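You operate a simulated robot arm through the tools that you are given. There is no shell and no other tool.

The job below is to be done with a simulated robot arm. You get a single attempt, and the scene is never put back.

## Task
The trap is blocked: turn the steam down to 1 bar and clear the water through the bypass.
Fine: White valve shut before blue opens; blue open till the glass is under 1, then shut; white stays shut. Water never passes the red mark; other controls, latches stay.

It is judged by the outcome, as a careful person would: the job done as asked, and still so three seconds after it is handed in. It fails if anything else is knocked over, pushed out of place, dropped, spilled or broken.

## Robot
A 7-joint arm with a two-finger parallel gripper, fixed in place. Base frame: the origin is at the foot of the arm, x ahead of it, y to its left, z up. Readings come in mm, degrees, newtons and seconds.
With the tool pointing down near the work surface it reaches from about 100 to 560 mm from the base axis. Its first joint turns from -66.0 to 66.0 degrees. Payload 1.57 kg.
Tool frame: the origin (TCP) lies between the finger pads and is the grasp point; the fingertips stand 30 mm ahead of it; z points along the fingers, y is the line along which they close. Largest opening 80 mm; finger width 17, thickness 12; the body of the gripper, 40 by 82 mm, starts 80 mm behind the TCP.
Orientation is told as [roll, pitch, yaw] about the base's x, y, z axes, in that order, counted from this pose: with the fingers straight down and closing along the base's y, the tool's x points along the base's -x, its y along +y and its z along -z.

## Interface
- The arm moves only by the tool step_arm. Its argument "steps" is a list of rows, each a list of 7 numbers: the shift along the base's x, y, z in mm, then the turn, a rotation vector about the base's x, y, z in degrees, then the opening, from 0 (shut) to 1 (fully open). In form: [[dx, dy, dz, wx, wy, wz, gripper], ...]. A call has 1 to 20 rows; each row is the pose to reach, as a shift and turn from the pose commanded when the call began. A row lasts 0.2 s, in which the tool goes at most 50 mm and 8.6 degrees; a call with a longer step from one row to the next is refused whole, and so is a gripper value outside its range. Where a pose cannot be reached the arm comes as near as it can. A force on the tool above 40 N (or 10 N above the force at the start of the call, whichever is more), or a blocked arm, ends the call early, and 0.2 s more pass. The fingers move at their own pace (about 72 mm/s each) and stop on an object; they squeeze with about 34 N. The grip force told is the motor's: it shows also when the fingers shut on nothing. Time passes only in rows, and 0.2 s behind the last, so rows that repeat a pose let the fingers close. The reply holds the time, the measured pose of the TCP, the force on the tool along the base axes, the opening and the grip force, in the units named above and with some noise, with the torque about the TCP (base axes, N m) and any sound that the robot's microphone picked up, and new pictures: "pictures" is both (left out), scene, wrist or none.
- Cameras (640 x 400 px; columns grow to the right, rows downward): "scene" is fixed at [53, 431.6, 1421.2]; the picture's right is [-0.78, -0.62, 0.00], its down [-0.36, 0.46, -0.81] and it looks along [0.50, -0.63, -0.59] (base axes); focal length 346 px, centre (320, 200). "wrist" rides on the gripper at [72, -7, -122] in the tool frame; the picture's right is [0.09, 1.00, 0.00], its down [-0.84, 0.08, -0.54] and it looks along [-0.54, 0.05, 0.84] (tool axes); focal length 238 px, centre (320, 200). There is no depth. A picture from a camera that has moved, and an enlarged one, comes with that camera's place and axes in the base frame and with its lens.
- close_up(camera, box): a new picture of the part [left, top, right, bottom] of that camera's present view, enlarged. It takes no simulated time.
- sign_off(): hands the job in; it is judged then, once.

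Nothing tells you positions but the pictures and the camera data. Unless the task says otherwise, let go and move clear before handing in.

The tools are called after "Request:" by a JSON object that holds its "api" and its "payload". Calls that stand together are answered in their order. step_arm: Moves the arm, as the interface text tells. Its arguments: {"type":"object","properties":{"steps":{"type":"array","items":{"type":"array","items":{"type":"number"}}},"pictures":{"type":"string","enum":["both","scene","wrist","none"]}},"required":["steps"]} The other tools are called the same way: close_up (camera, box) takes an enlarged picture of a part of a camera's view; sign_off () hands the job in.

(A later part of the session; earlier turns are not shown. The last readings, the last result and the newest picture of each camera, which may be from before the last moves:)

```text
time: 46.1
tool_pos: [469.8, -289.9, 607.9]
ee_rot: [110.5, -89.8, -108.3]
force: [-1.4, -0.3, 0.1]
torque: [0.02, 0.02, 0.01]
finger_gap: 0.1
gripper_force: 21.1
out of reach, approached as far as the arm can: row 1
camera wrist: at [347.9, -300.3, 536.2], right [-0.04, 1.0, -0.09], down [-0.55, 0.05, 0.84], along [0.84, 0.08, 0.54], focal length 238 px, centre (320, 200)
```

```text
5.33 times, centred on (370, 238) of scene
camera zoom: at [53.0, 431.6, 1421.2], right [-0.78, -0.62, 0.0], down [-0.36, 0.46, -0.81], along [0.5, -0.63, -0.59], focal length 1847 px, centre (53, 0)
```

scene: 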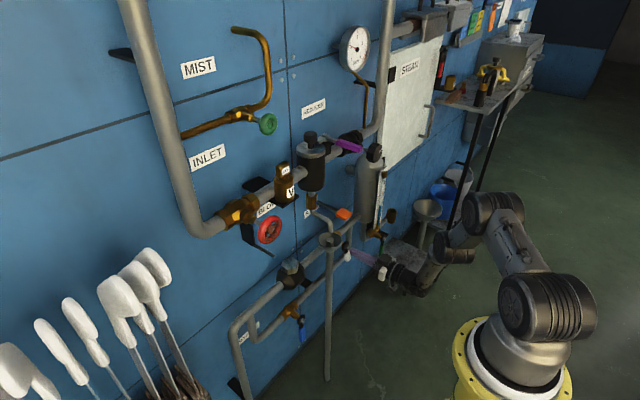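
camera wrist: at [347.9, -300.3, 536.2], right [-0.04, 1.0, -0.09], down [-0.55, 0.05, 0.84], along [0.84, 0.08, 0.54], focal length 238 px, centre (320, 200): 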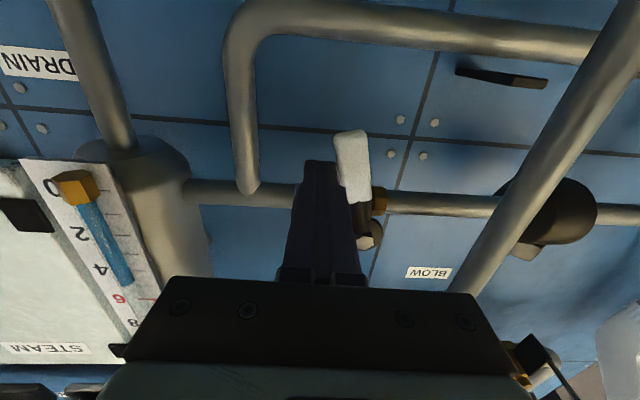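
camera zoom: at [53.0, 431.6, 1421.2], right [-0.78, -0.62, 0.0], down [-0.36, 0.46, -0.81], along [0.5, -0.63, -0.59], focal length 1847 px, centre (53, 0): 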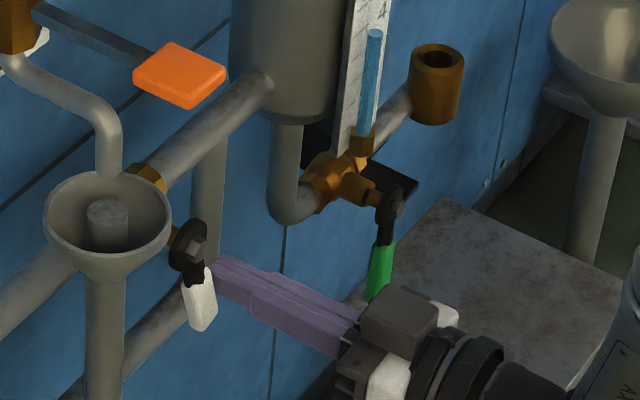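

The white lever swung easily and is nearly vertical. I'll push the last few degrees to its stop.

Request:
{"api": "step_arm", "payload": {"steps": [[0, 8, -5, 0, 0, 0, 0], [0, 15, -9, 0, 0, 0, 0], [0, 18, -9, 0, 0, 0, 0], [0, 20, -9, 0, 0, 0, 0], [0, 22, -9, 0, 0, 0, 0]]}}

Request:
{"api": "close_up", "payload": {"camera": "scene", "box": [320, 200, 420, 275]}}

Request:
{"api": "close_up", "payload": {"camera": "wrist", "box": [240, 100, 440, 280]}}

```text
time: 47.3
tool_pos: [469.7, -270.0, 599.7]
ee_rot: [128.7, -89.8, -127.0]
force: [1.3, -16.8, -6.0]
torque: [-0.04, 0.18, -0.47]
finger_gap: 0.3
gripper_force: 20.7
camera wrist: at [347.8, -280.8, 527.5], right [-0.03, 1.0, -0.09], down [-0.55, 0.06, 0.84], along [0.84, 0.07, 0.54], focal length 238 px, centre (320, 200)
```

scene: 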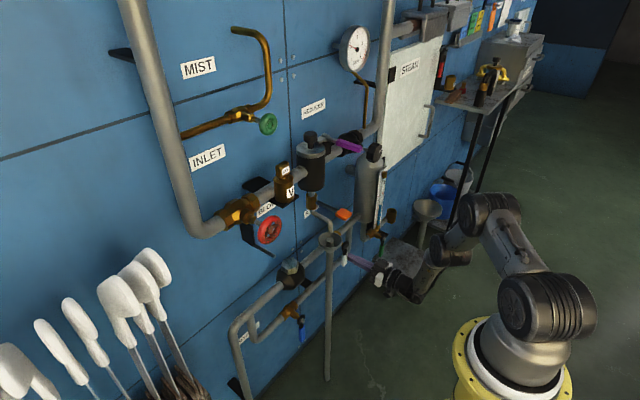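
wrist: 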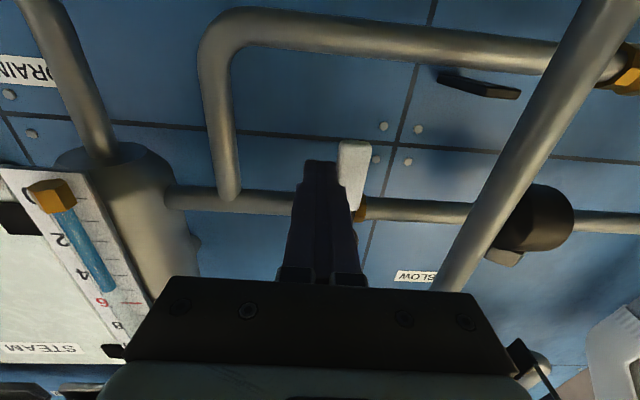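

```text
5.33 times, centred on (370, 238) of scene
camera zoom: at [53.1, 431.3, 1421.3], right [-0.78, -0.62, 0.0], down [-0.36, 0.46, -0.81], along [0.5, -0.63, -0.59], focal length 1847 px, centre (53, 0)
```

zoom: 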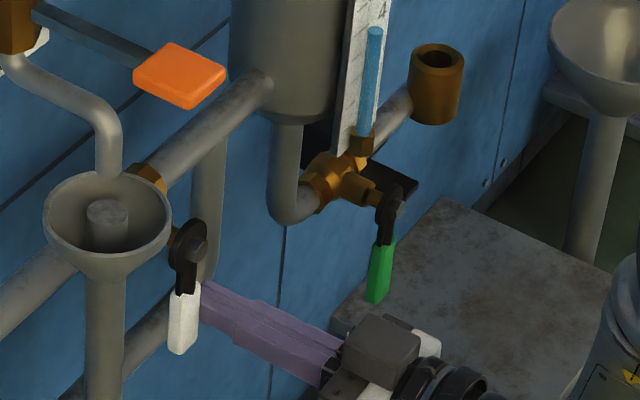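

```text
2.22 times, centred on (340, 190) of wrist
camera zoom: at [347.8, -280.8, 527.5], right [-0.03, 1.0, -0.09], down [-0.55, 0.06, 0.84], along [0.84, 0.07, 0.54], focal length 530 px, centre (276, 222)
```

zoom: 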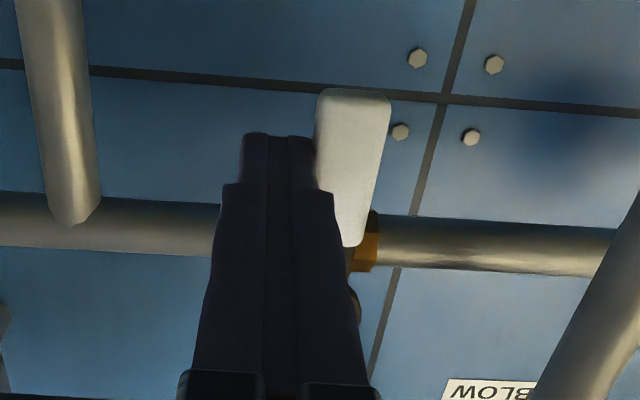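

The white lever is hard against its shut stop, pointing straight down. I'll back away and cross to the blue lever for a close look.

Request:
{"api": "step_arm", "payload": {"steps": [[-2, -5, 0, 0, 0, 0, 0], [-48, -5, 0, 0, 0, 0, 0], [-96, -5, 0, 0, 0, 0, 0], [-98, 30, -12, 0, 0, 0, 0], [-98, 70, -24, 0, 0, 0, 0], [-98, 110, -36, 0, 0, 0, 0], [-98, 150, -48, 0, 0, 0, 0], [-98, 190, -60, 0, 0, 0, 0], [-98, 230, -70, 0, 0, 0, 0]]}}

Request:
{"api": "close_up", "payload": {"camera": "wrist", "box": [200, 20, 440, 200]}}

Request:
{"api": "close_up", "payload": {"camera": "scene", "box": [250, 270, 350, 360]}}

Request:
{"api": "close_up", "payload": {"camera": "scene", "box": [340, 180, 410, 270]}}

```text
time: 49.3
tool_pos: [406.0, -35.4, 525.9]
ee_rot: [92.0, -82.6, -89.5]
force: [-0.1, -0.5, -0.1]
torque: [0.02, 0.03, -0.01]
finger_gap: 0.0
gripper_force: 21.8
out of reach, approached as far as the arm can: row 6, 7, 8, 9
camera wrist: at [284.6, -36.6, 453.3], right [-0.05, 1.0, 0.04], down [-0.54, -0.06, 0.84], along [0.84, 0.02, 0.55], focal length 238 px, centre (320, 200)
```

scene: 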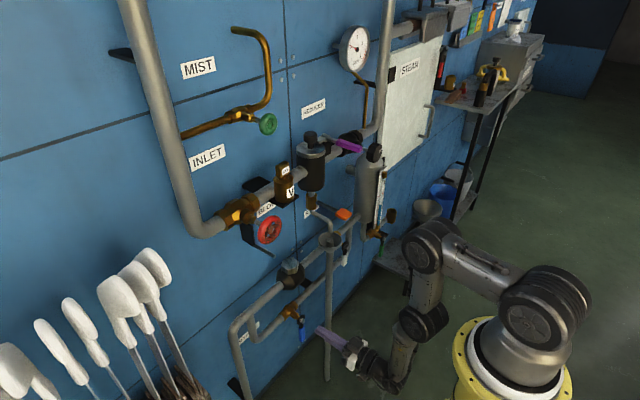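
wrist: 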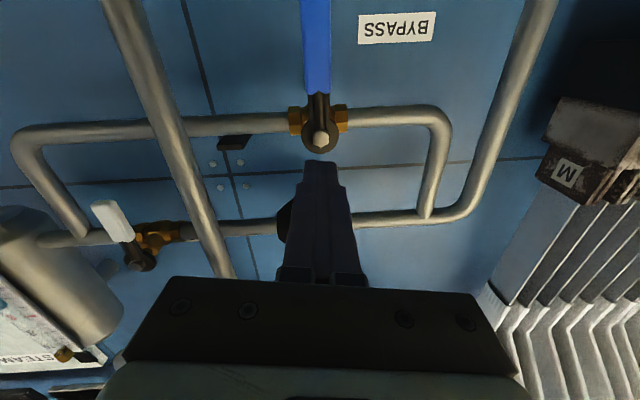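

```text
2.22 times, centred on (320, 110) of wrist
camera zoom: at [284.6, -36.6, 453.3], right [-0.05, 1.0, 0.04], down [-0.54, -0.06, 0.84], along [0.84, 0.02, 0.55], focal length 530 px, centre (320, 400)
```

zoom: 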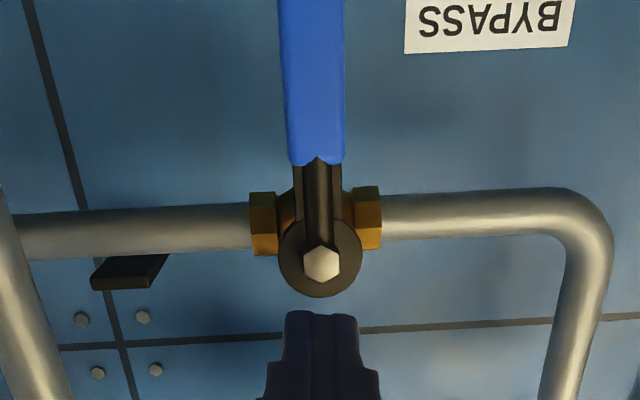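

```text
4.44 times, centred on (300, 315) of scene
camera zoom: at [53.1, 431.4, 1421.2], right [-0.78, -0.62, 0.0], down [-0.36, 0.46, -0.81], along [0.5, -0.63, -0.59], focal length 1540 px, centre (409, -311)
```

zoom: 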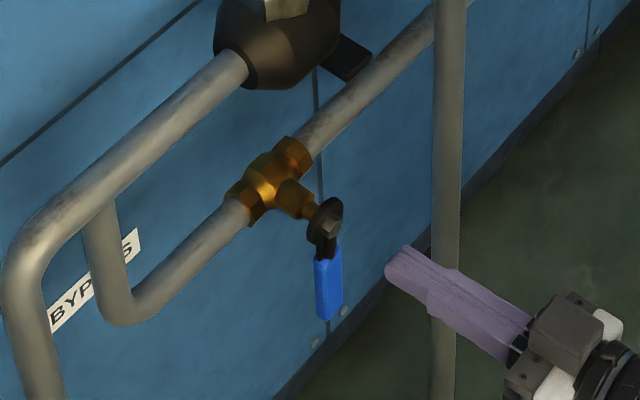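

```text
4.44 times, centred on (375, 225) of scene
camera zoom: at [53.1, 431.4, 1421.2], right [-0.78, -0.62, 0.0], down [-0.36, 0.46, -0.81], along [0.5, -0.63, -0.59], focal length 1540 px, centre (76, 89)
```

zoom: 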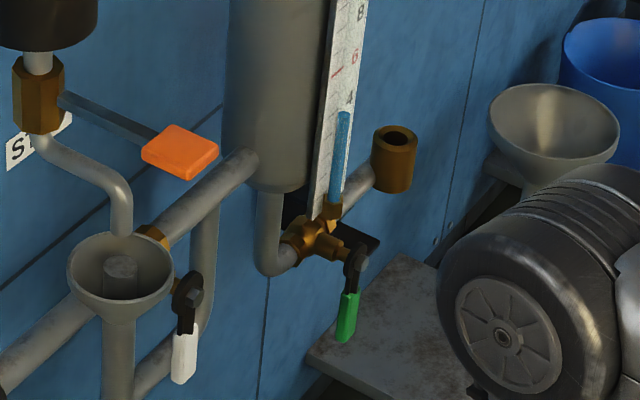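

White stays shut, and the blue lever hangs down (shut) from its hub at about (493, -29, 522). I'll slip the closed fingertips in on its left side, clear of the drain pipe, ready to push it open.

Request:
{"api": "step_arm", "payload": {"steps": [[0, 30, 0, 0, 0, 0, 0], [0, 50, -20, 0, 0, 0, 0], [10, 50, -58, 0, 0, 0, 0], [40, 48, -58, 0, 0, 0, 0], [71, 45, -58, 0, 0, 0, 0]]}}

Request:
{"api": "close_up", "payload": {"camera": "scene", "box": [250, 270, 350, 360]}}

Request:
{"api": "close_up", "payload": {"camera": "scene", "box": [340, 180, 410, 270]}}

Request:
{"api": "close_up", "payload": {"camera": "scene", "box": [345, 30, 375, 65]}}

```text
time: 50.6
tool_pos: [456.5, -36.7, 464.1]
ee_rot: [90.5, -82.1, -86.7]
force: [-4.0, -0.6, 1.6]
torque: [-0.01, -0.12, -0.06]
finger_gap: 0.0
gripper_force: 21.3
out of reach, approached as far as the arm can: row 1, 2, 3, 4, 5
stopped in row 5: the force on the tool passed its limit at 45 N (the readings are from after the stop); the commanded pose is now the measured one
camera wrist: at [334.5, -40.8, 392.8], right [-0.07, 1.0, 0.04], down [-0.54, -0.07, 0.84], along [0.84, 0.03, 0.54], focal length 238 px, centre (320, 200)
```

scene: 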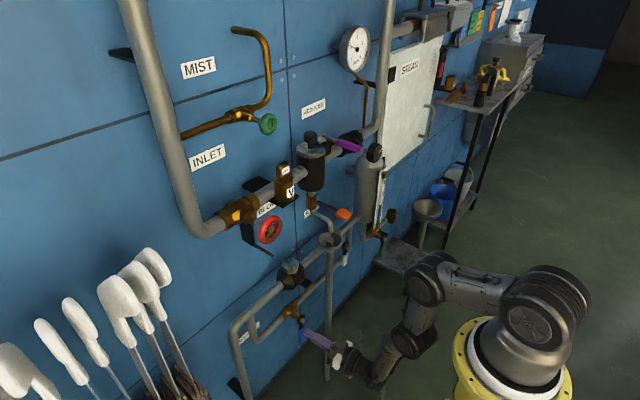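
wrist: 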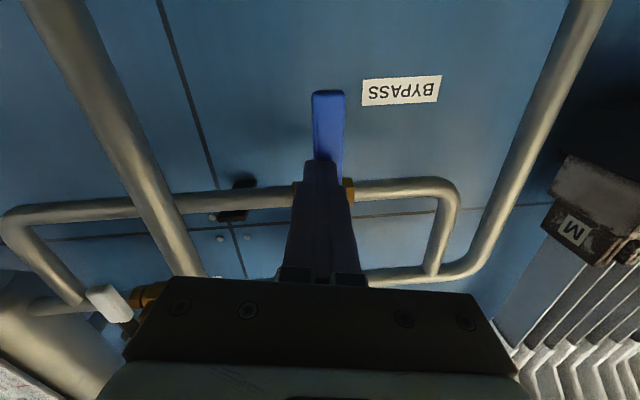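

```text
4.44 times, centred on (300, 315) of scene
camera zoom: at [52.9, 431.6, 1421.2], right [-0.78, -0.62, 0.0], down [-0.36, 0.46, -0.81], along [0.5, -0.63, -0.59], focal length 1540 px, centre (409, -311)
```

zoom: 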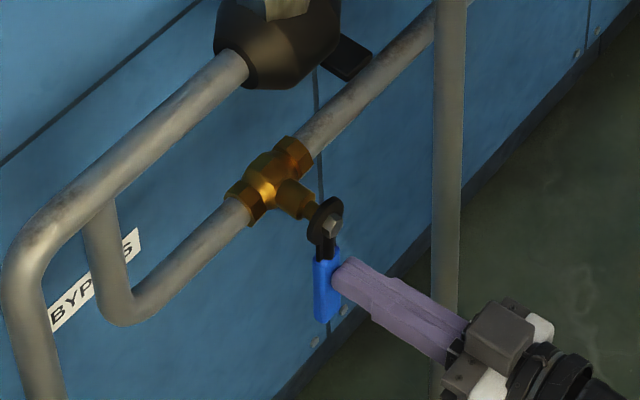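

```text
4.44 times, centred on (375, 225) of scene
camera zoom: at [52.9, 431.6, 1421.2], right [-0.78, -0.62, 0.0], down [-0.36, 0.46, -0.81], along [0.5, -0.63, -0.59], focal length 1540 px, centre (76, 89)
```

zoom: 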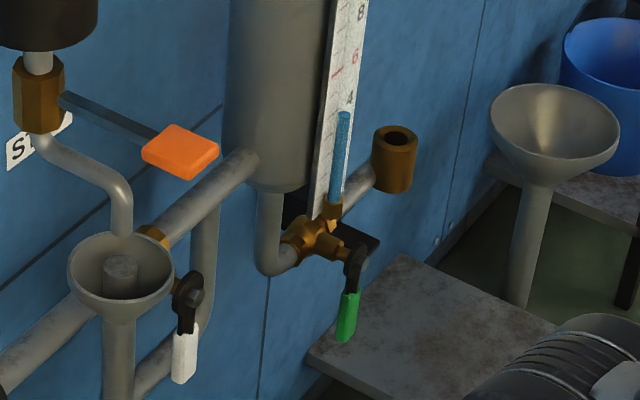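

```text
11.43 times, centred on (360, 48) of scene
camera zoom: at [52.9, 431.6, 1421.2], right [-0.78, -0.62, 0.0], down [-0.36, 0.46, -0.81], along [0.5, -0.63, -0.59], focal length 3959 px, centre (-137, 1943)
```

zoom: 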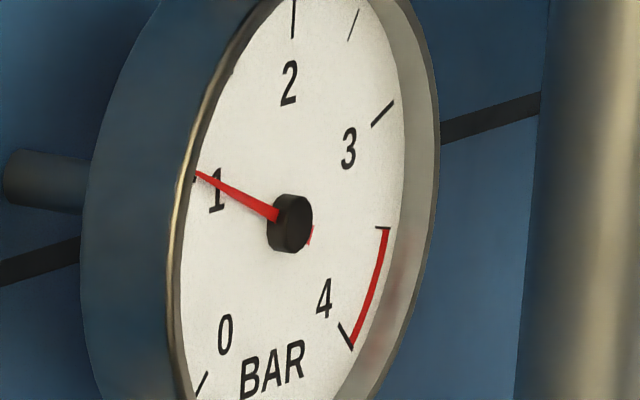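

The arm couldn't reach far enough left with this wrist roll and touched the lever's face, which did not move. I'll back off and roll the wrist the freer way before going round to its left side.

Request:
{"api": "step_arm", "payload": {"steps": [[-15, 0, 0, 0, 0, 0, 0], [-35, 0, 0, 8, 0, 0, 0], [-35, 5, 0, 16, 0, 0, 0], [-35, 15, 0, 24, 0, 0, 0], [-35, 25, 0, 32, 0, 0, 0], [-35, 35, 0, 40, 0, 0, 0], [-35, 47, 0, 44, 0, 0, 0]]}}

Request:
{"api": "close_up", "payload": {"camera": "scene", "box": [250, 270, 350, 360]}}

```text
time: 52.2
tool_pos: [413.9, -29.6, 471.0]
ee_rot: [93.5, -38.1, -88.7]
force: [0.3, 0.4, 0.6]
torque: [0.0, 0.03, -0.01]
finger_gap: 0.0
gripper_force: 21.6
out of reach, approached as far as the arm can: row 4, 5, 6, 7
camera wrist: at [290.8, 16.2, 415.2], right [-0.07, 0.69, 0.72], down [-0.53, -0.64, 0.55], along [0.84, -0.34, 0.41], focal length 238 px, centre (320, 200)
```

scene: 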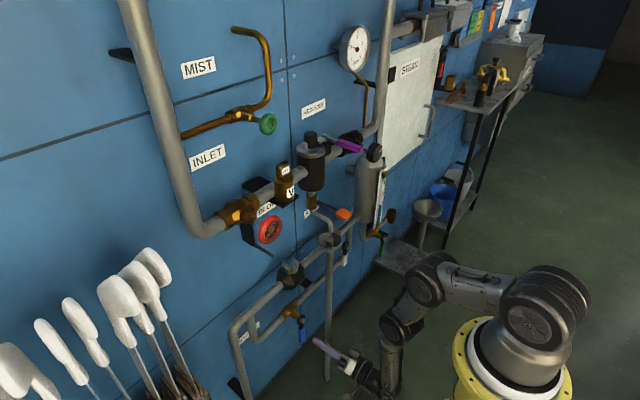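
wrist: 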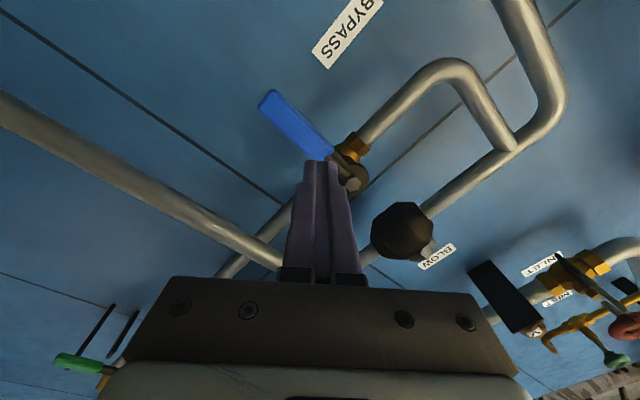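

```text
4.44 times, centred on (300, 315) of scene
camera zoom: at [53.0, 431.6, 1421.2], right [-0.78, -0.62, 0.0], down [-0.36, 0.46, -0.81], along [0.5, -0.63, -0.59], focal length 1540 px, centre (409, -311)
```

zoom: 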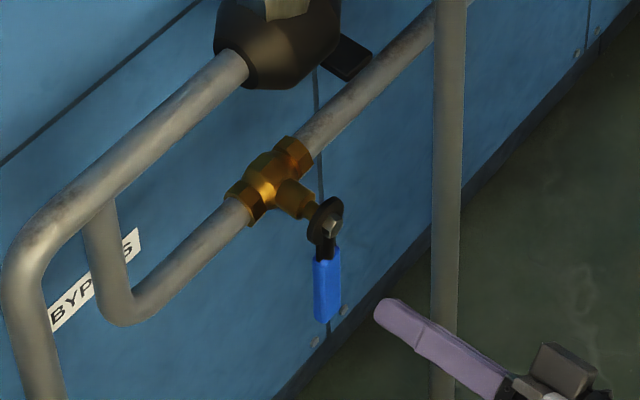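

Reaching low with the tool dead level is cramping the arm. I'll tilt the fingers 35° downward, which frees the wrist, and shift to the lever's left side while still clear in front of it.

Request:
{"api": "step_arm", "payload": {"steps": [[2, 5, 8, -6.3, 4.1, 2, 0], [5, 10, 16, -12.6, 8.1, 4, 0], [8, 15, 24, -18.9, 12.2, 6, 0], [10, 20, 30, -25.1, 16.2, 7.9, 0], [10, 25, 32, -31.4, 20.3, 9.9, 0], [10, 30, 34, -37.7, 24.4, 11.9, 0], [10, 35, 34, -44, 28.4, 13.9, 0], [10, 40, 34, -50.3, 32.5, 15.9, 0]]}}

Request:
{"api": "close_up", "payload": {"camera": "scene", "box": [250, 270, 350, 360]}}

Request:
{"api": "close_up", "payload": {"camera": "scene", "box": [340, 180, 410, 270]}}

```text
time: 54.0
tool_pos: [440.5, -14.7, 493.0]
ee_rot: [7.0, -54.1, -1.7]
force: [-0.1, -0.7, -0.2]
torque: [0.03, -0.01, -0.01]
finger_gap: 0.0
gripper_force: 21.4
out of reach, approached as far as the arm can: row 6, 7, 8
camera wrist: at [299.2, -31.0, 505.5], right [-0.12, 0.99, 0.0], down [0.05, 0.01, 1.0], along [0.99, 0.12, -0.05], focal length 238 px, centre (320, 200)
```

scene: 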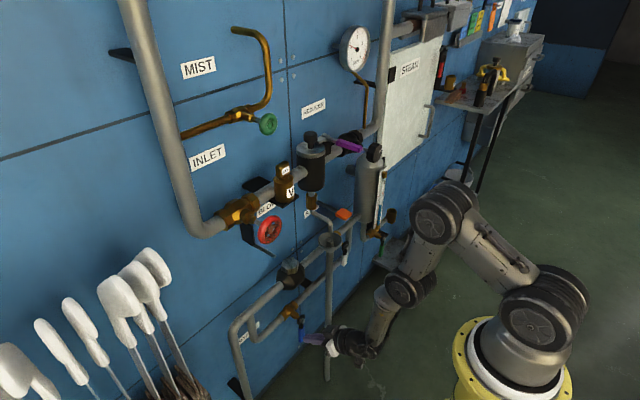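
wrist: 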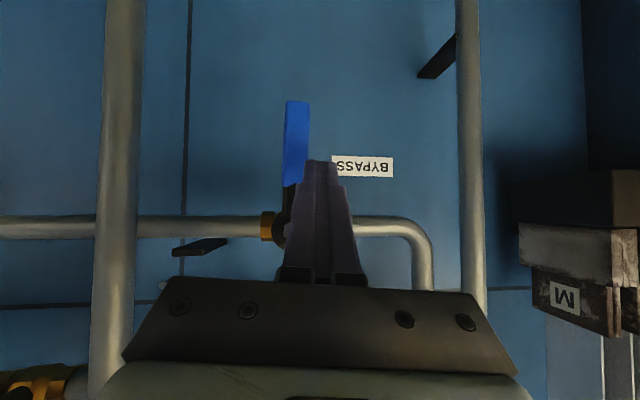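

```text
4.44 times, centred on (300, 315) of scene
camera zoom: at [53.0, 431.6, 1421.2], right [-0.78, -0.62, 0.0], down [-0.36, 0.46, -0.81], along [0.5, -0.63, -0.59], focal length 1540 px, centre (409, -311)
```

zoom: 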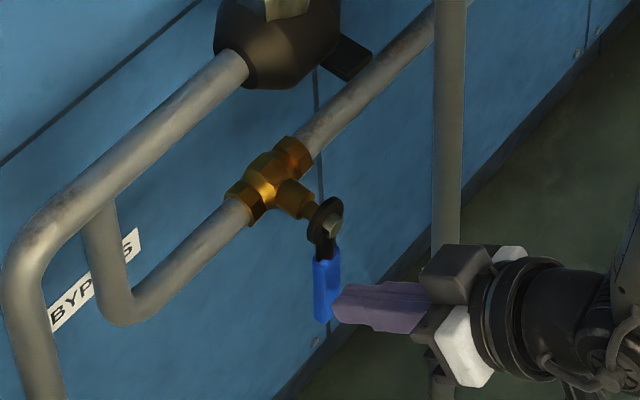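

```text
4.44 times, centred on (375, 225) of scene
camera zoom: at [53.0, 431.6, 1421.2], right [-0.78, -0.62, 0.0], down [-0.36, 0.46, -0.81], along [0.5, -0.63, -0.59], focal length 1540 px, centre (76, 89)
```

zoom: 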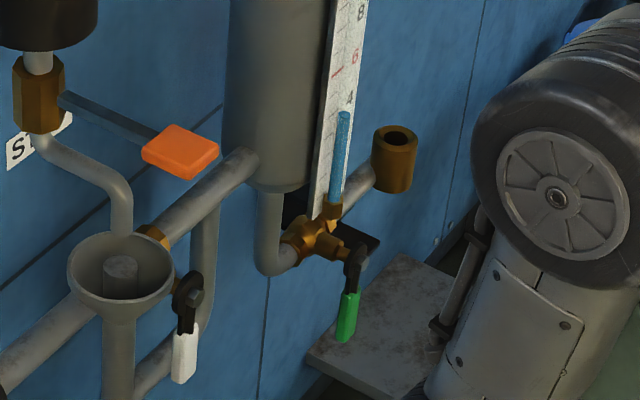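

The arm reached y ≈ -15 with the fingertips just in front of the lever. Yawing the tool so it points towards +y keeps the wrist in its comfortable zone, so I'll do that to get the tip round the lever's left side.

Request:
{"api": "step_arm", "payload": {"steps": [[0, 0, 0, 0, 0, 7, 0], [0, 0, 0, 0, 0, 14, 0], [2, 0, 0, 0, 0, 21, 0], [5, 1, 0, 0, 0, 28, 0], [10, 3, 0, 0, 0, 28, 0]]}}

Request:
{"api": "close_up", "payload": {"camera": "scene", "box": [250, 270, 350, 360]}}

Request:
{"api": "close_up", "payload": {"camera": "wrist", "box": [160, 60, 400, 260]}}

```text
time: 55.2
tool_pos: [448.3, -10.6, 492.3]
ee_rot: [3.5, -54.6, 28.4]
force: [-0.3, 0.0, 0.1]
torque: [0.02, 0.01, 0.01]
finger_gap: 0.0
gripper_force: 21.8
camera wrist: at [333.0, -89.8, 505.4], right [-0.56, 0.82, -0.04], down [0.01, 0.06, 1.0], along [0.83, 0.56, -0.05], focal length 238 px, centre (320, 200)
```

scene: 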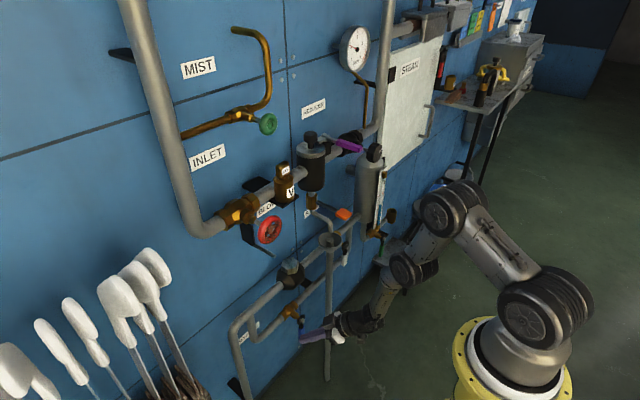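
wrist: 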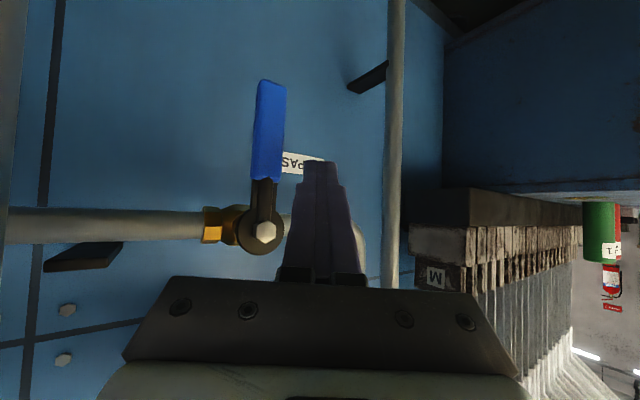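

```text
4.44 times, centred on (300, 315) of scene
camera zoom: at [53.0, 431.6, 1421.2], right [-0.78, -0.62, 0.0], down [-0.36, 0.46, -0.81], along [0.5, -0.63, -0.59], focal length 1540 px, centre (409, -311)
```

zoom: 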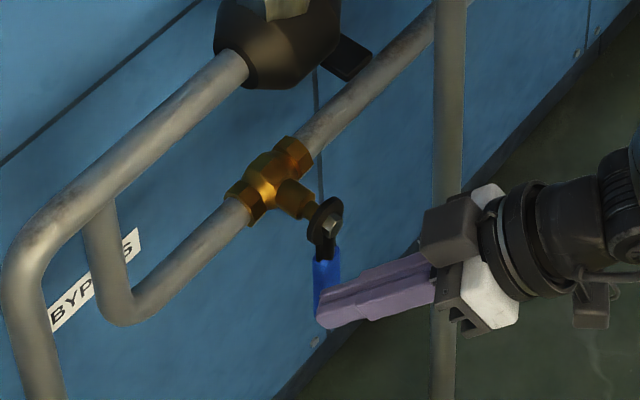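

```text
2.00 times, centred on (280, 160) of wrist
camera zoom: at [333.0, -89.8, 505.4], right [-0.56, 0.82, -0.04], down [0.01, 0.06, 1.0], along [0.83, 0.56, -0.05], focal length 477 px, centre (400, 280)
```

zoom: 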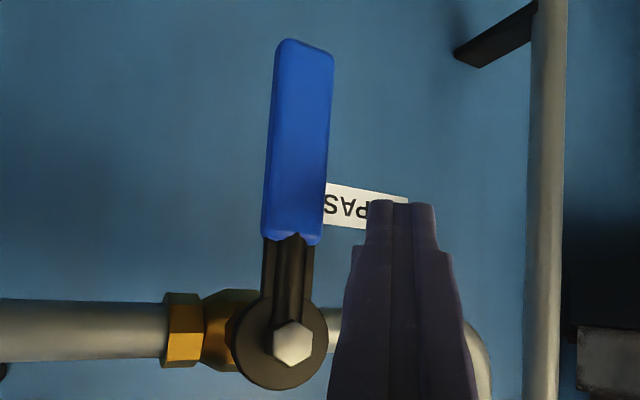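

The view is clear: hub at about (485, -29, 520), handle hanging to z ≈ 417, with room on its left. Steam is at 1 bar and white is shut, so I'll move in beside the handle and sweep it towards -y and up to open it, un-yawing as I go to stay clear of the drain pipe.

Request:
{"api": "step_arm", "payload": {"steps": [[18, 8, -13, 0, 0, 0, 0], [36, 15, -26.6, 0, 0, 0, 0], [36, 4, -26, 0, 0, 0, 0], [36, -10, -30.6, 0, 0, -4, 0], [36, -25.5, -31.8, 0, 0, -9, 0], [36, -41.5, -28.4, 0, 0, -14, 0], [36, -56.5, -20, 0, 0, -19, 0], [36, -69, -6.3, 0, 0, -24, 0], [36, -77, 8, 0, 0, -28, 0]]}}

Request:
{"api": "close_up", "payload": {"camera": "scene", "box": [270, 270, 370, 360]}}

Request:
{"api": "close_up", "payload": {"camera": "scene", "box": [340, 180, 410, 270]}}

```text
time: 56.2
tool_pos: [481.0, -6.8, 463.1]
ee_rot: [4.0, -54.8, 26.7]
force: [-1.7, 2.3, -1.2]
torque: [-0.03, -0.03, 0.02]
finger_gap: 0.0
gripper_force: 21.2
stopped in row 4: the force on the tool passed its limit at 49 N (the readings are from after the stop); the commanded pose is now the measured one
camera wrist: at [362.6, -82.2, 475.4], right [-0.55, 0.84, -0.03], down [0.02, 0.05, 1.0], along [0.84, 0.54, -0.04], focal length 238 px, centre (320, 200)
```

scene: 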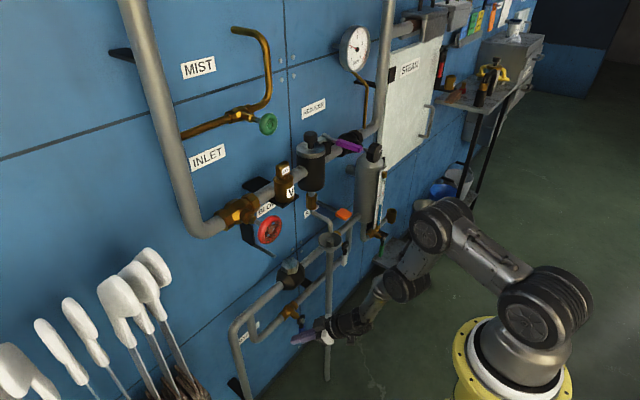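
wrist: 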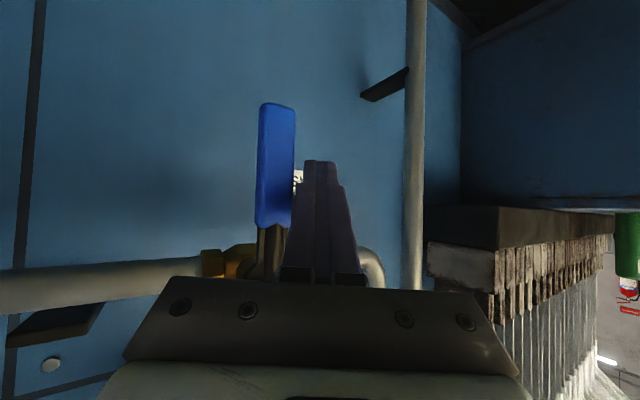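

```text
4.44 times, centred on (320, 315) of scene
camera zoom: at [53.0, 431.6, 1421.2], right [-0.78, -0.62, 0.0], down [-0.36, 0.46, -0.81], along [0.5, -0.63, -0.59], focal length 1540 px, centre (320, -311)
```

zoom: 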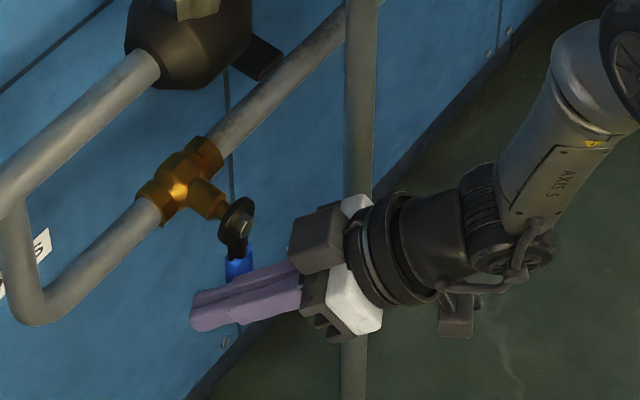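

```text
4.44 times, centred on (375, 225) of scene
camera zoom: at [53.0, 431.6, 1421.2], right [-0.78, -0.62, 0.0], down [-0.36, 0.46, -0.81], along [0.5, -0.63, -0.59], focal length 1540 px, centre (76, 89)
```

zoom: 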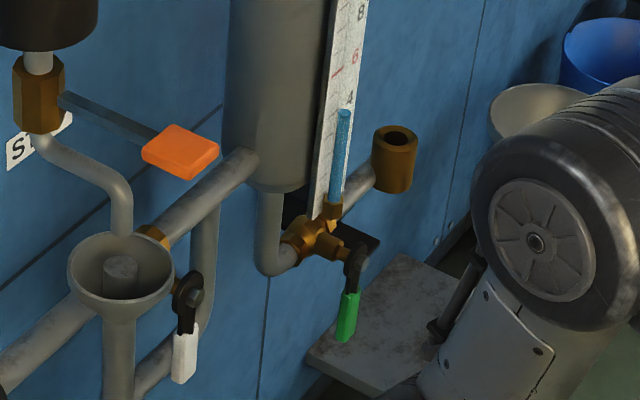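

The blue lever resisted the push towards -y with about 49 N and stayed put, so that side may be its shut stop. I'll look closely at the lever and hub for a stop or latch.

Request:
{"api": "close_up", "payload": {"camera": "wrist", "box": [180, 80, 400, 300]}}

Request:
{"api": "close_up", "payload": {"camera": "scene", "box": [280, 300, 340, 350]}}

Request:
{"api": "close_up", "payload": {"camera": "scene", "box": [335, 235, 365, 275]}}

```text
1.82 times, centred on (290, 190) of wrist
camera zoom: at [362.6, -82.2, 475.4], right [-0.55, 0.84, -0.03], down [0.02, 0.05, 1.0], along [0.84, 0.54, -0.04], focal length 433 px, centre (374, 218)
```

zoom: 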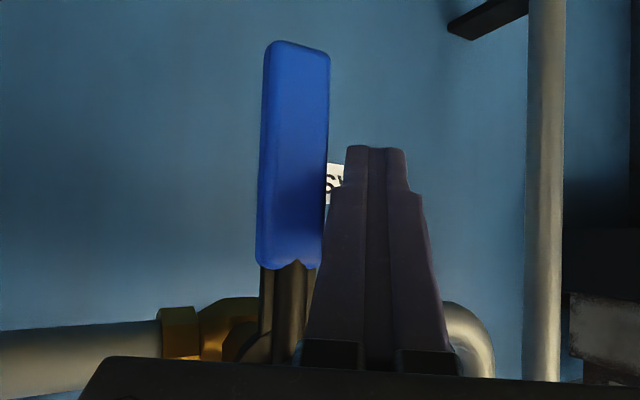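

```text
8.00 times, centred on (310, 325) of scene
camera zoom: at [53.0, 431.6, 1421.2], right [-0.78, -0.62, 0.0], down [-0.36, 0.46, -0.81], along [0.5, -0.63, -0.59], focal length 2771 px, centre (400, -800)
```

zoom: 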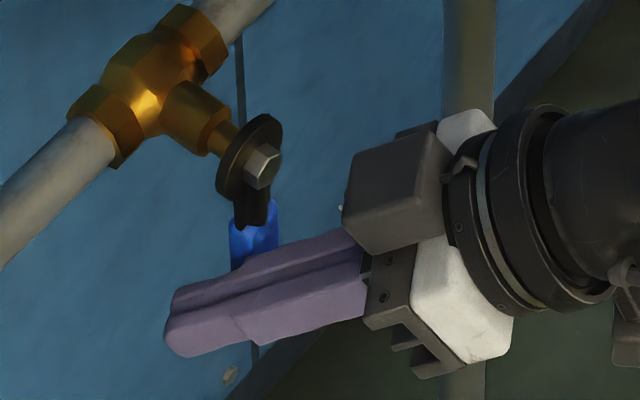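

```text
10.00 times, centred on (350, 255) of scene
camera zoom: at [53.0, 431.6, 1421.2], right [-0.78, -0.62, 0.0], down [-0.36, 0.46, -0.81], along [0.5, -0.63, -0.59], focal length 3464 px, centre (20, -350)
```

zoom: 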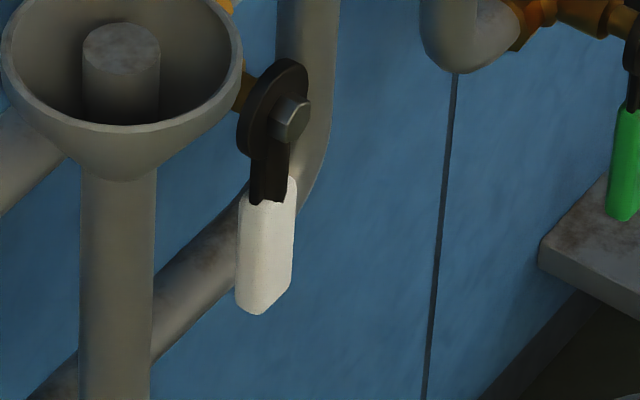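

There's no latch in sight, so blue most likely turns the other way. I'll back off, pass in front of the handle, and come in on its right (-y) side.

Request:
{"api": "step_arm", "payload": {"steps": [[-17, -8, 15, 0, 0, 0, 0], [-35, -25, 30, 0, 0, 0, 0], [-35, -55, 32, 0, 0, 0, 0], [-34, -72, 32, 0, 0, 0, 0], [-15, -66, 17, 0, 0, 0, 0], [3, -60, 3, 0, 0, 0, 0]]}}

Request:
{"api": "close_up", "payload": {"camera": "scene", "box": [280, 300, 340, 350]}}

```text
time: 57.6
tool_pos: [485.4, -66.4, 467.0]
ee_rot: [4.0, -54.9, 26.7]
force: [0.3, -0.4, 0.9]
torque: [-0.01, 0.0, 0.01]
finger_gap: 0.4
gripper_force: 20.9
camera wrist: at [366.6, -142.3, 478.0], right [-0.54, 0.84, -0.04], down [0.01, 0.05, 1.0], along [0.84, 0.54, -0.04], focal length 238 px, centre (320, 200)
```

scene: 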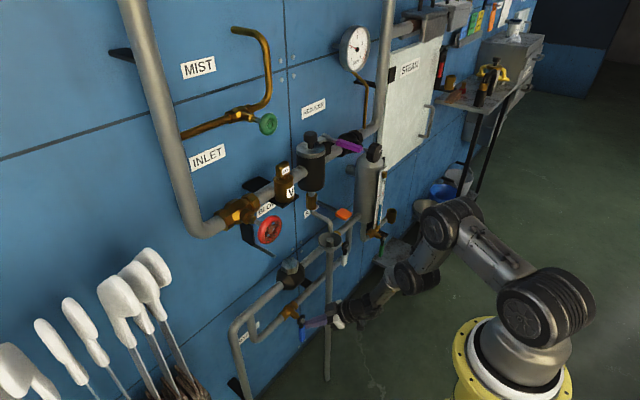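
wrist: 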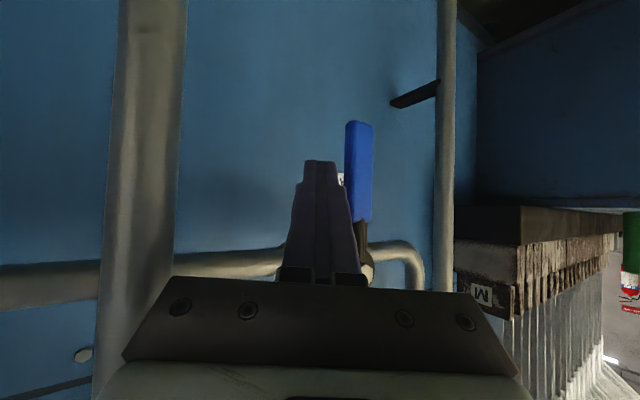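

```text
8.00 times, centred on (310, 325) of scene
camera zoom: at [53.0, 431.6, 1421.2], right [-0.78, -0.62, 0.0], down [-0.36, 0.46, -0.81], along [0.5, -0.63, -0.59], focal length 2771 px, centre (400, -800)
```

zoom: 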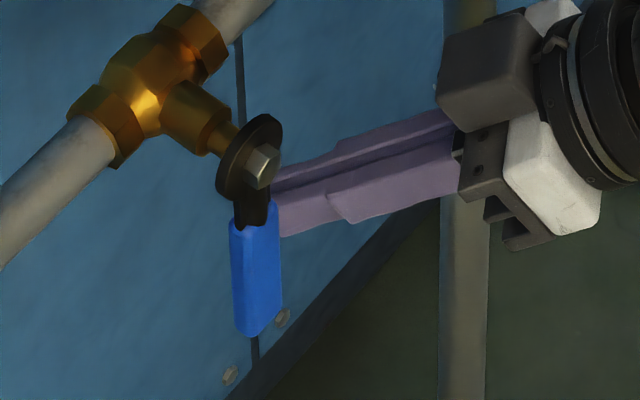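

The fingertips are on the lever's right side. I'll push gently towards +y and see whether it swings.

Request:
{"api": "step_arm", "payload": {"steps": [[0, 5, 0, 0, 0, 0, 0], [0, 10, -1, 0, 0, 0, 0], [0, 16, -2.5, 0, 0, 0, 0], [0, 23, -5, 0, 0, 0, 0], [0, 31, -6, 0, 0, 0, 0], [0, 39, -6.5, 0, 0, 0, 0]]}}

Request:
{"api": "close_up", "payload": {"camera": "scene", "box": [280, 300, 340, 350]}}

Request:
{"api": "close_up", "payload": {"camera": "scene", "box": [340, 180, 410, 270]}}

```text
time: 59.0
tool_pos: [486.0, -27.2, 460.6]
ee_rot: [4.0, -54.8, 26.6]
force: [-0.5, -1.1, 0.1]
torque: [-0.02, 0.0, -0.02]
finger_gap: 0.1
gripper_force: 21.3
camera wrist: at [366.1, -103.3, 471.9], right [-0.54, 0.84, -0.04], down [0.01, 0.05, 1.0], along [0.84, 0.54, -0.04], focal length 238 px, centre (320, 200)
```

scene: 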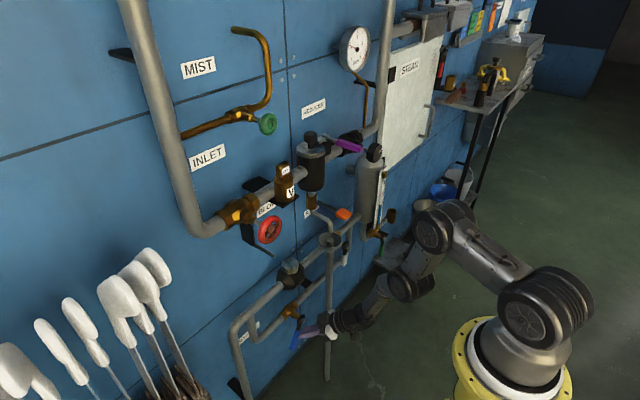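
wrist: 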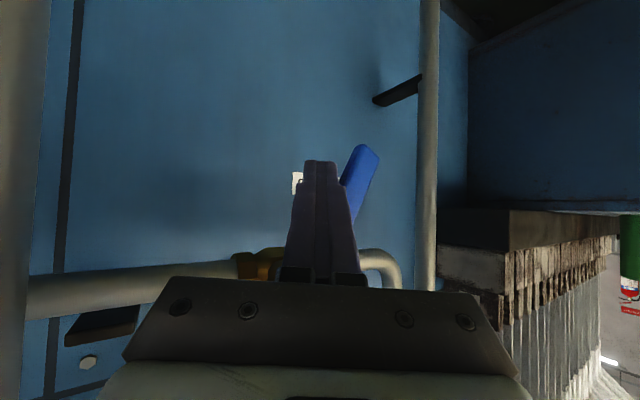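

```text
8.00 times, centred on (310, 325) of scene
camera zoom: at [53.0, 431.6, 1421.2], right [-0.78, -0.62, 0.0], down [-0.36, 0.46, -0.81], along [0.5, -0.63, -0.59], focal length 2771 px, centre (400, -800)
```

zoom: 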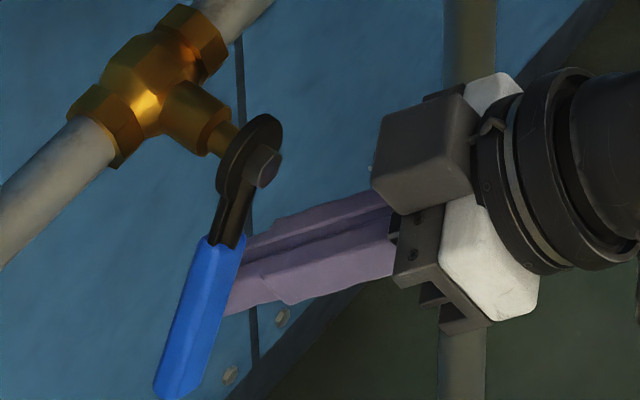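

```text
4.44 times, centred on (375, 225) of scene
camera zoom: at [53.0, 431.6, 1421.2], right [-0.78, -0.62, 0.0], down [-0.36, 0.46, -0.81], along [0.5, -0.63, -0.59], focal length 1540 px, centre (76, 89)
```

zoom: 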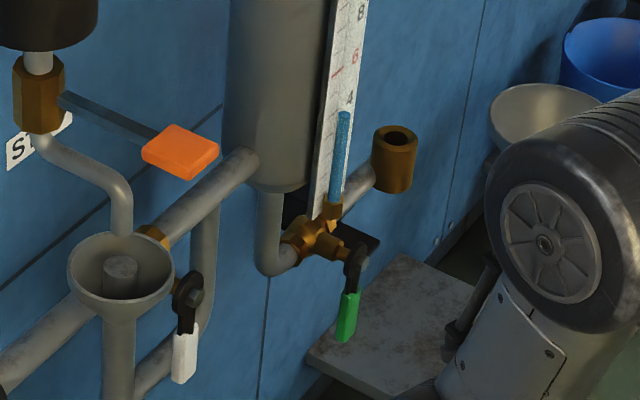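

It swings freely this way, so blue opens towards +y. I'll carry it on round to fully open.

Request:
{"api": "step_arm", "payload": {"steps": [[0, 8, 1.2, 0, 0, 0, 0], [0, 16, 3.4, 0, 0, 2, 0], [0, 24, 7.2, 0, 0, 4, 0], [0, 31.6, 11.7, 0, 0, 6, 0], [0, 38.5, 18, 0, 0, 8, 0], [0, 44.6, 25.4, 0, 0, 10, 0], [0, 49.5, 33.5, 0, 0, 10, 0], [0, 53, 41, 0, 0, 10, 0]]}}

Request:
{"api": "close_up", "payload": {"camera": "scene", "box": [270, 290, 340, 350]}}

Request:
{"api": "close_up", "payload": {"camera": "scene", "box": [340, 180, 410, 270]}}

```text
time: 60.8
tool_pos: [478.7, 25.8, 496.5]
ee_rot: [4.7, -54.2, 36.1]
force: [-9.4, -7.1, -21.8]
torque: [0.33, 0.04, -0.17]
finger_gap: 0.0
gripper_force: 21.6
camera wrist: at [376.1, -69.5, 510.3], right [-0.68, 0.73, -0.03], down [0.02, 0.05, 1.0], along [0.73, 0.68, -0.05], focal length 238 px, centre (320, 200)
```

scene: 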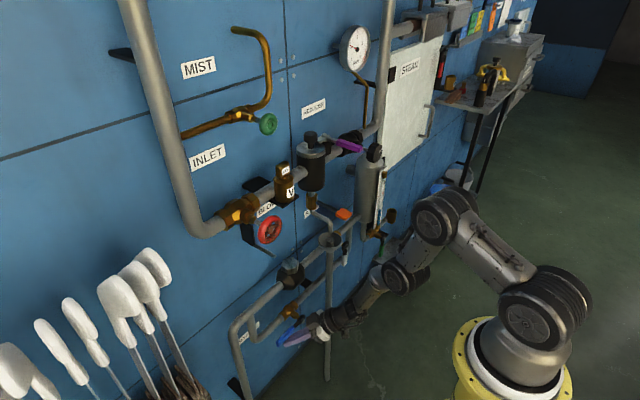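
wrist: 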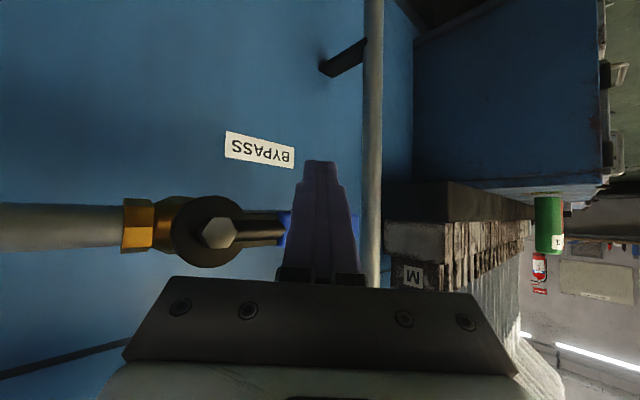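

```text
6.67 times, centred on (305, 320) of scene
camera zoom: at [53.2, 431.5, 1421.2], right [-0.78, -0.62, 0.0], down [-0.36, 0.46, -0.81], along [0.5, -0.63, -0.59], focal length 2309 px, centre (420, -600)
```

zoom: 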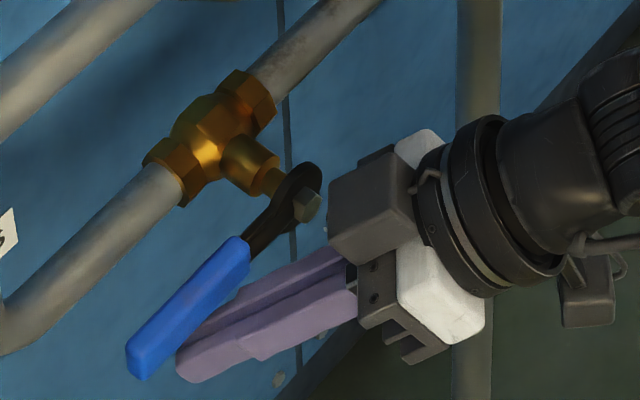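

```text
4.44 times, centred on (375, 225) of scene
camera zoom: at [53.2, 431.5, 1421.2], right [-0.78, -0.62, 0.0], down [-0.36, 0.46, -0.81], along [0.5, -0.63, -0.59], focal length 1540 px, centre (76, 89)
```

zoom: 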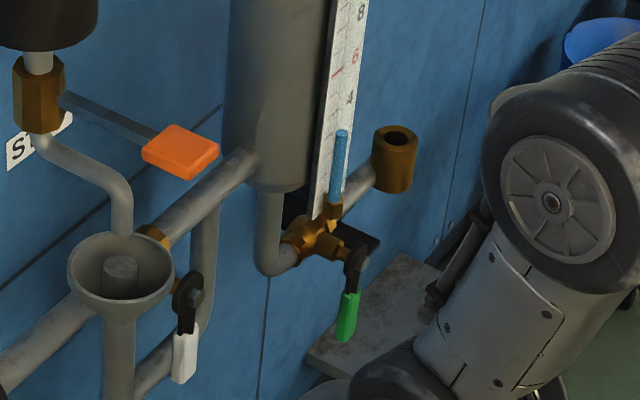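

Blue is open and the glass is dropping quickly, now about 3. I'll move the fingers from below to above the handle straight away, ready to shut it.

Request:
{"api": "step_arm", "payload": {"steps": [[-8, -4, -8, 0, 0, 0, 0], [-36, -15, 0, 0, 0, 0, 0], [-36, -17, 40, 0, 0, 0, 0], [-34, -18, 66, 0, 0, 0, 0], [-10, -16, 64, 0, 0, 0, 0], [3, -15, 60, 0, 0, 0, 0]]}}

Request:
{"api": "close_up", "payload": {"camera": "scene", "box": [340, 180, 410, 270]}}

Request:
{"api": "close_up", "payload": {"camera": "scene", "box": [270, 290, 340, 350]}}

```text
time: 62.2
tool_pos: [488.7, 10.8, 562.2]
ee_rot: [4.1, -54.8, 36.7]
force: [0.0, 0.0, 0.1]
torque: [-0.01, 0.01, 0.02]
finger_gap: 0.2
gripper_force: 21.5
camera wrist: at [385.2, -85.4, 573.6], right [-0.68, 0.73, -0.04], down [0.0, 0.05, 1.0], along [0.73, 0.68, -0.04], focal length 238 px, centre (320, 200)
```

scene: 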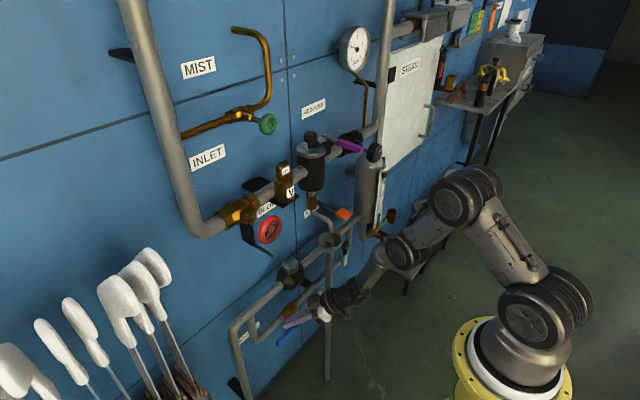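
wrist: 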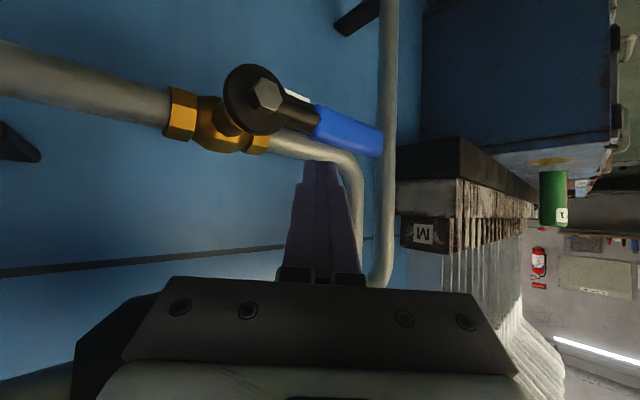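

```text
4.44 times, centred on (375, 225) of scene
camera zoom: at [53.0, 431.6, 1421.2], right [-0.78, -0.62, 0.0], down [-0.36, 0.46, -0.81], along [0.5, -0.63, -0.59], focal length 1540 px, centre (76, 89)
```

zoom: 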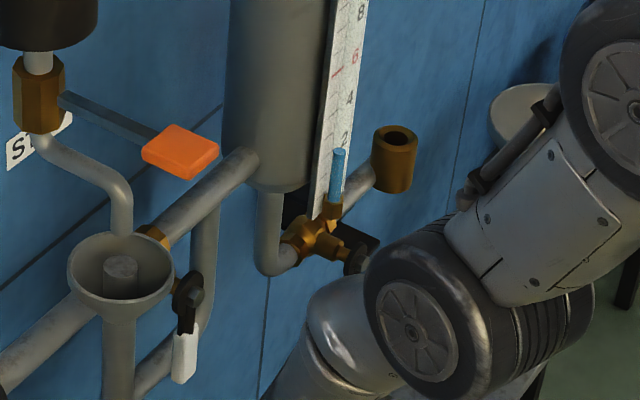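

```text
6.67 times, centred on (305, 320) of scene
camera zoom: at [53.0, 431.6, 1421.2], right [-0.78, -0.62, 0.0], down [-0.36, 0.46, -0.81], along [0.5, -0.63, -0.59], focal length 2309 px, centre (420, -600)
```

zoom: 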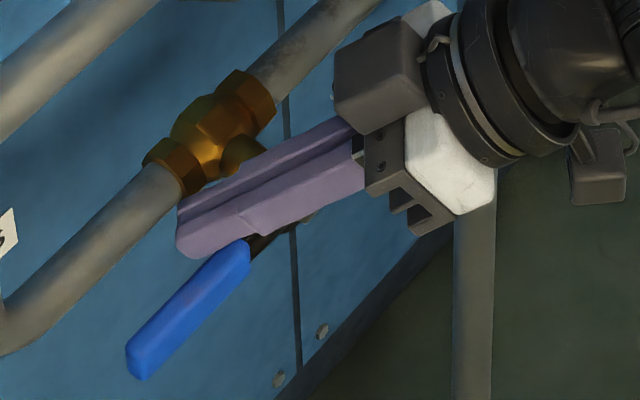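

The glass is at about 1.8 and falling about 0.65 per second. The fingers sit above the open handle, so I'll wait 1.2 seconds and check again.

Request:
{"api": "step_arm", "payload": {"steps": [[-2, 0, -4, 0, 0, 0, 0], [-3, 0, -6, 0, 0, 0, 0], [-3, 0, -6, 0, 0, 0, 0], [-3, 0, -6, 0, 0, 0, 0], [-3, 0, -6, 0, 0, 0, 0]], "pictures": "none"}}

Request:
{"api": "close_up", "payload": {"camera": "scene", "box": [355, 190, 405, 245]}}

Request:
{"api": "close_up", "payload": {"camera": "wrist", "box": [200, 60, 420, 260]}}

```text
time: 63.4
tool_pos: [486.1, 9.8, 555.7]
ee_rot: [3.9, -54.8, 36.7]
force: [0.8, -0.5, 0.0]
torque: [-0.04, 0.0, -0.02]
finger_gap: 0.0
gripper_force: 21.1
```

```text
7.27 times, centred on (380, 218) of scene
camera zoom: at [53.0, 431.6, 1421.2], right [-0.78, -0.62, 0.0], down [-0.36, 0.46, -0.81], along [0.5, -0.63, -0.59], focal length 2519 px, centre (-116, 73)
```

zoom: 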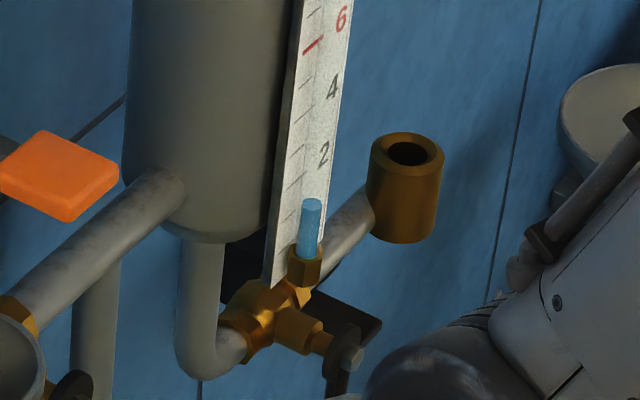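

```text
2.00 times, centred on (310, 160) of wrist
camera zoom: at [381.9, -85.3, 567.3], right [-0.68, 0.73, -0.04], down [0.0, 0.05, 1.0], along [0.73, 0.68, -0.04], focal length 477 px, centre (340, 280)
```

zoom: 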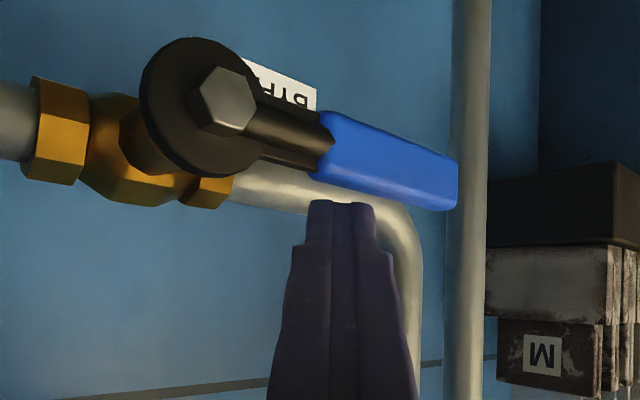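

The glass is at about 1 now. I'll give it another 0.8 second so it is clearly under 1.

Request:
{"api": "step_arm", "payload": {"steps": [[0, 0, 0, 0, 0, 0, 0], [0, 0, 0, 0, 0, 0, 0], [0, 0, 0, 0, 0, 0, 0]], "pictures": "none"}}

Request:
{"api": "close_up", "payload": {"camera": "scene", "box": [355, 190, 405, 245]}}

```text
time: 64.2
tool_pos: [486.3, 10.8, 556.1]
ee_rot: [4.1, -54.9, 36.8]
force: [0.3, -0.2, -0.5]
torque: [0.0, 0.01, 0.0]
finger_gap: 0.0
gripper_force: 21.5
```

```text
7.27 times, centred on (380, 218) of scene
camera zoom: at [53.0, 431.6, 1421.2], right [-0.78, -0.62, 0.0], down [-0.36, 0.46, -0.81], along [0.5, -0.63, -0.59], focal length 2519 px, centre (-116, 73)
```

zoom: 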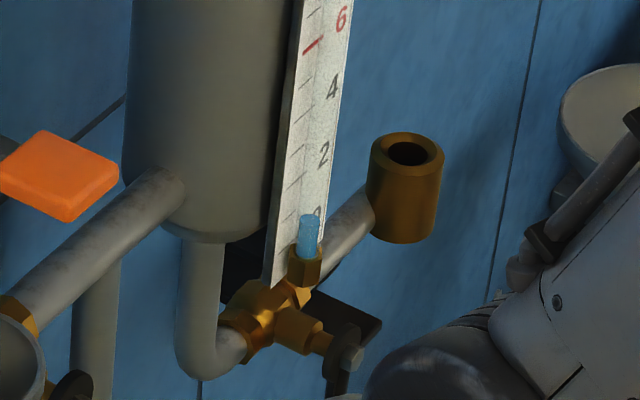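

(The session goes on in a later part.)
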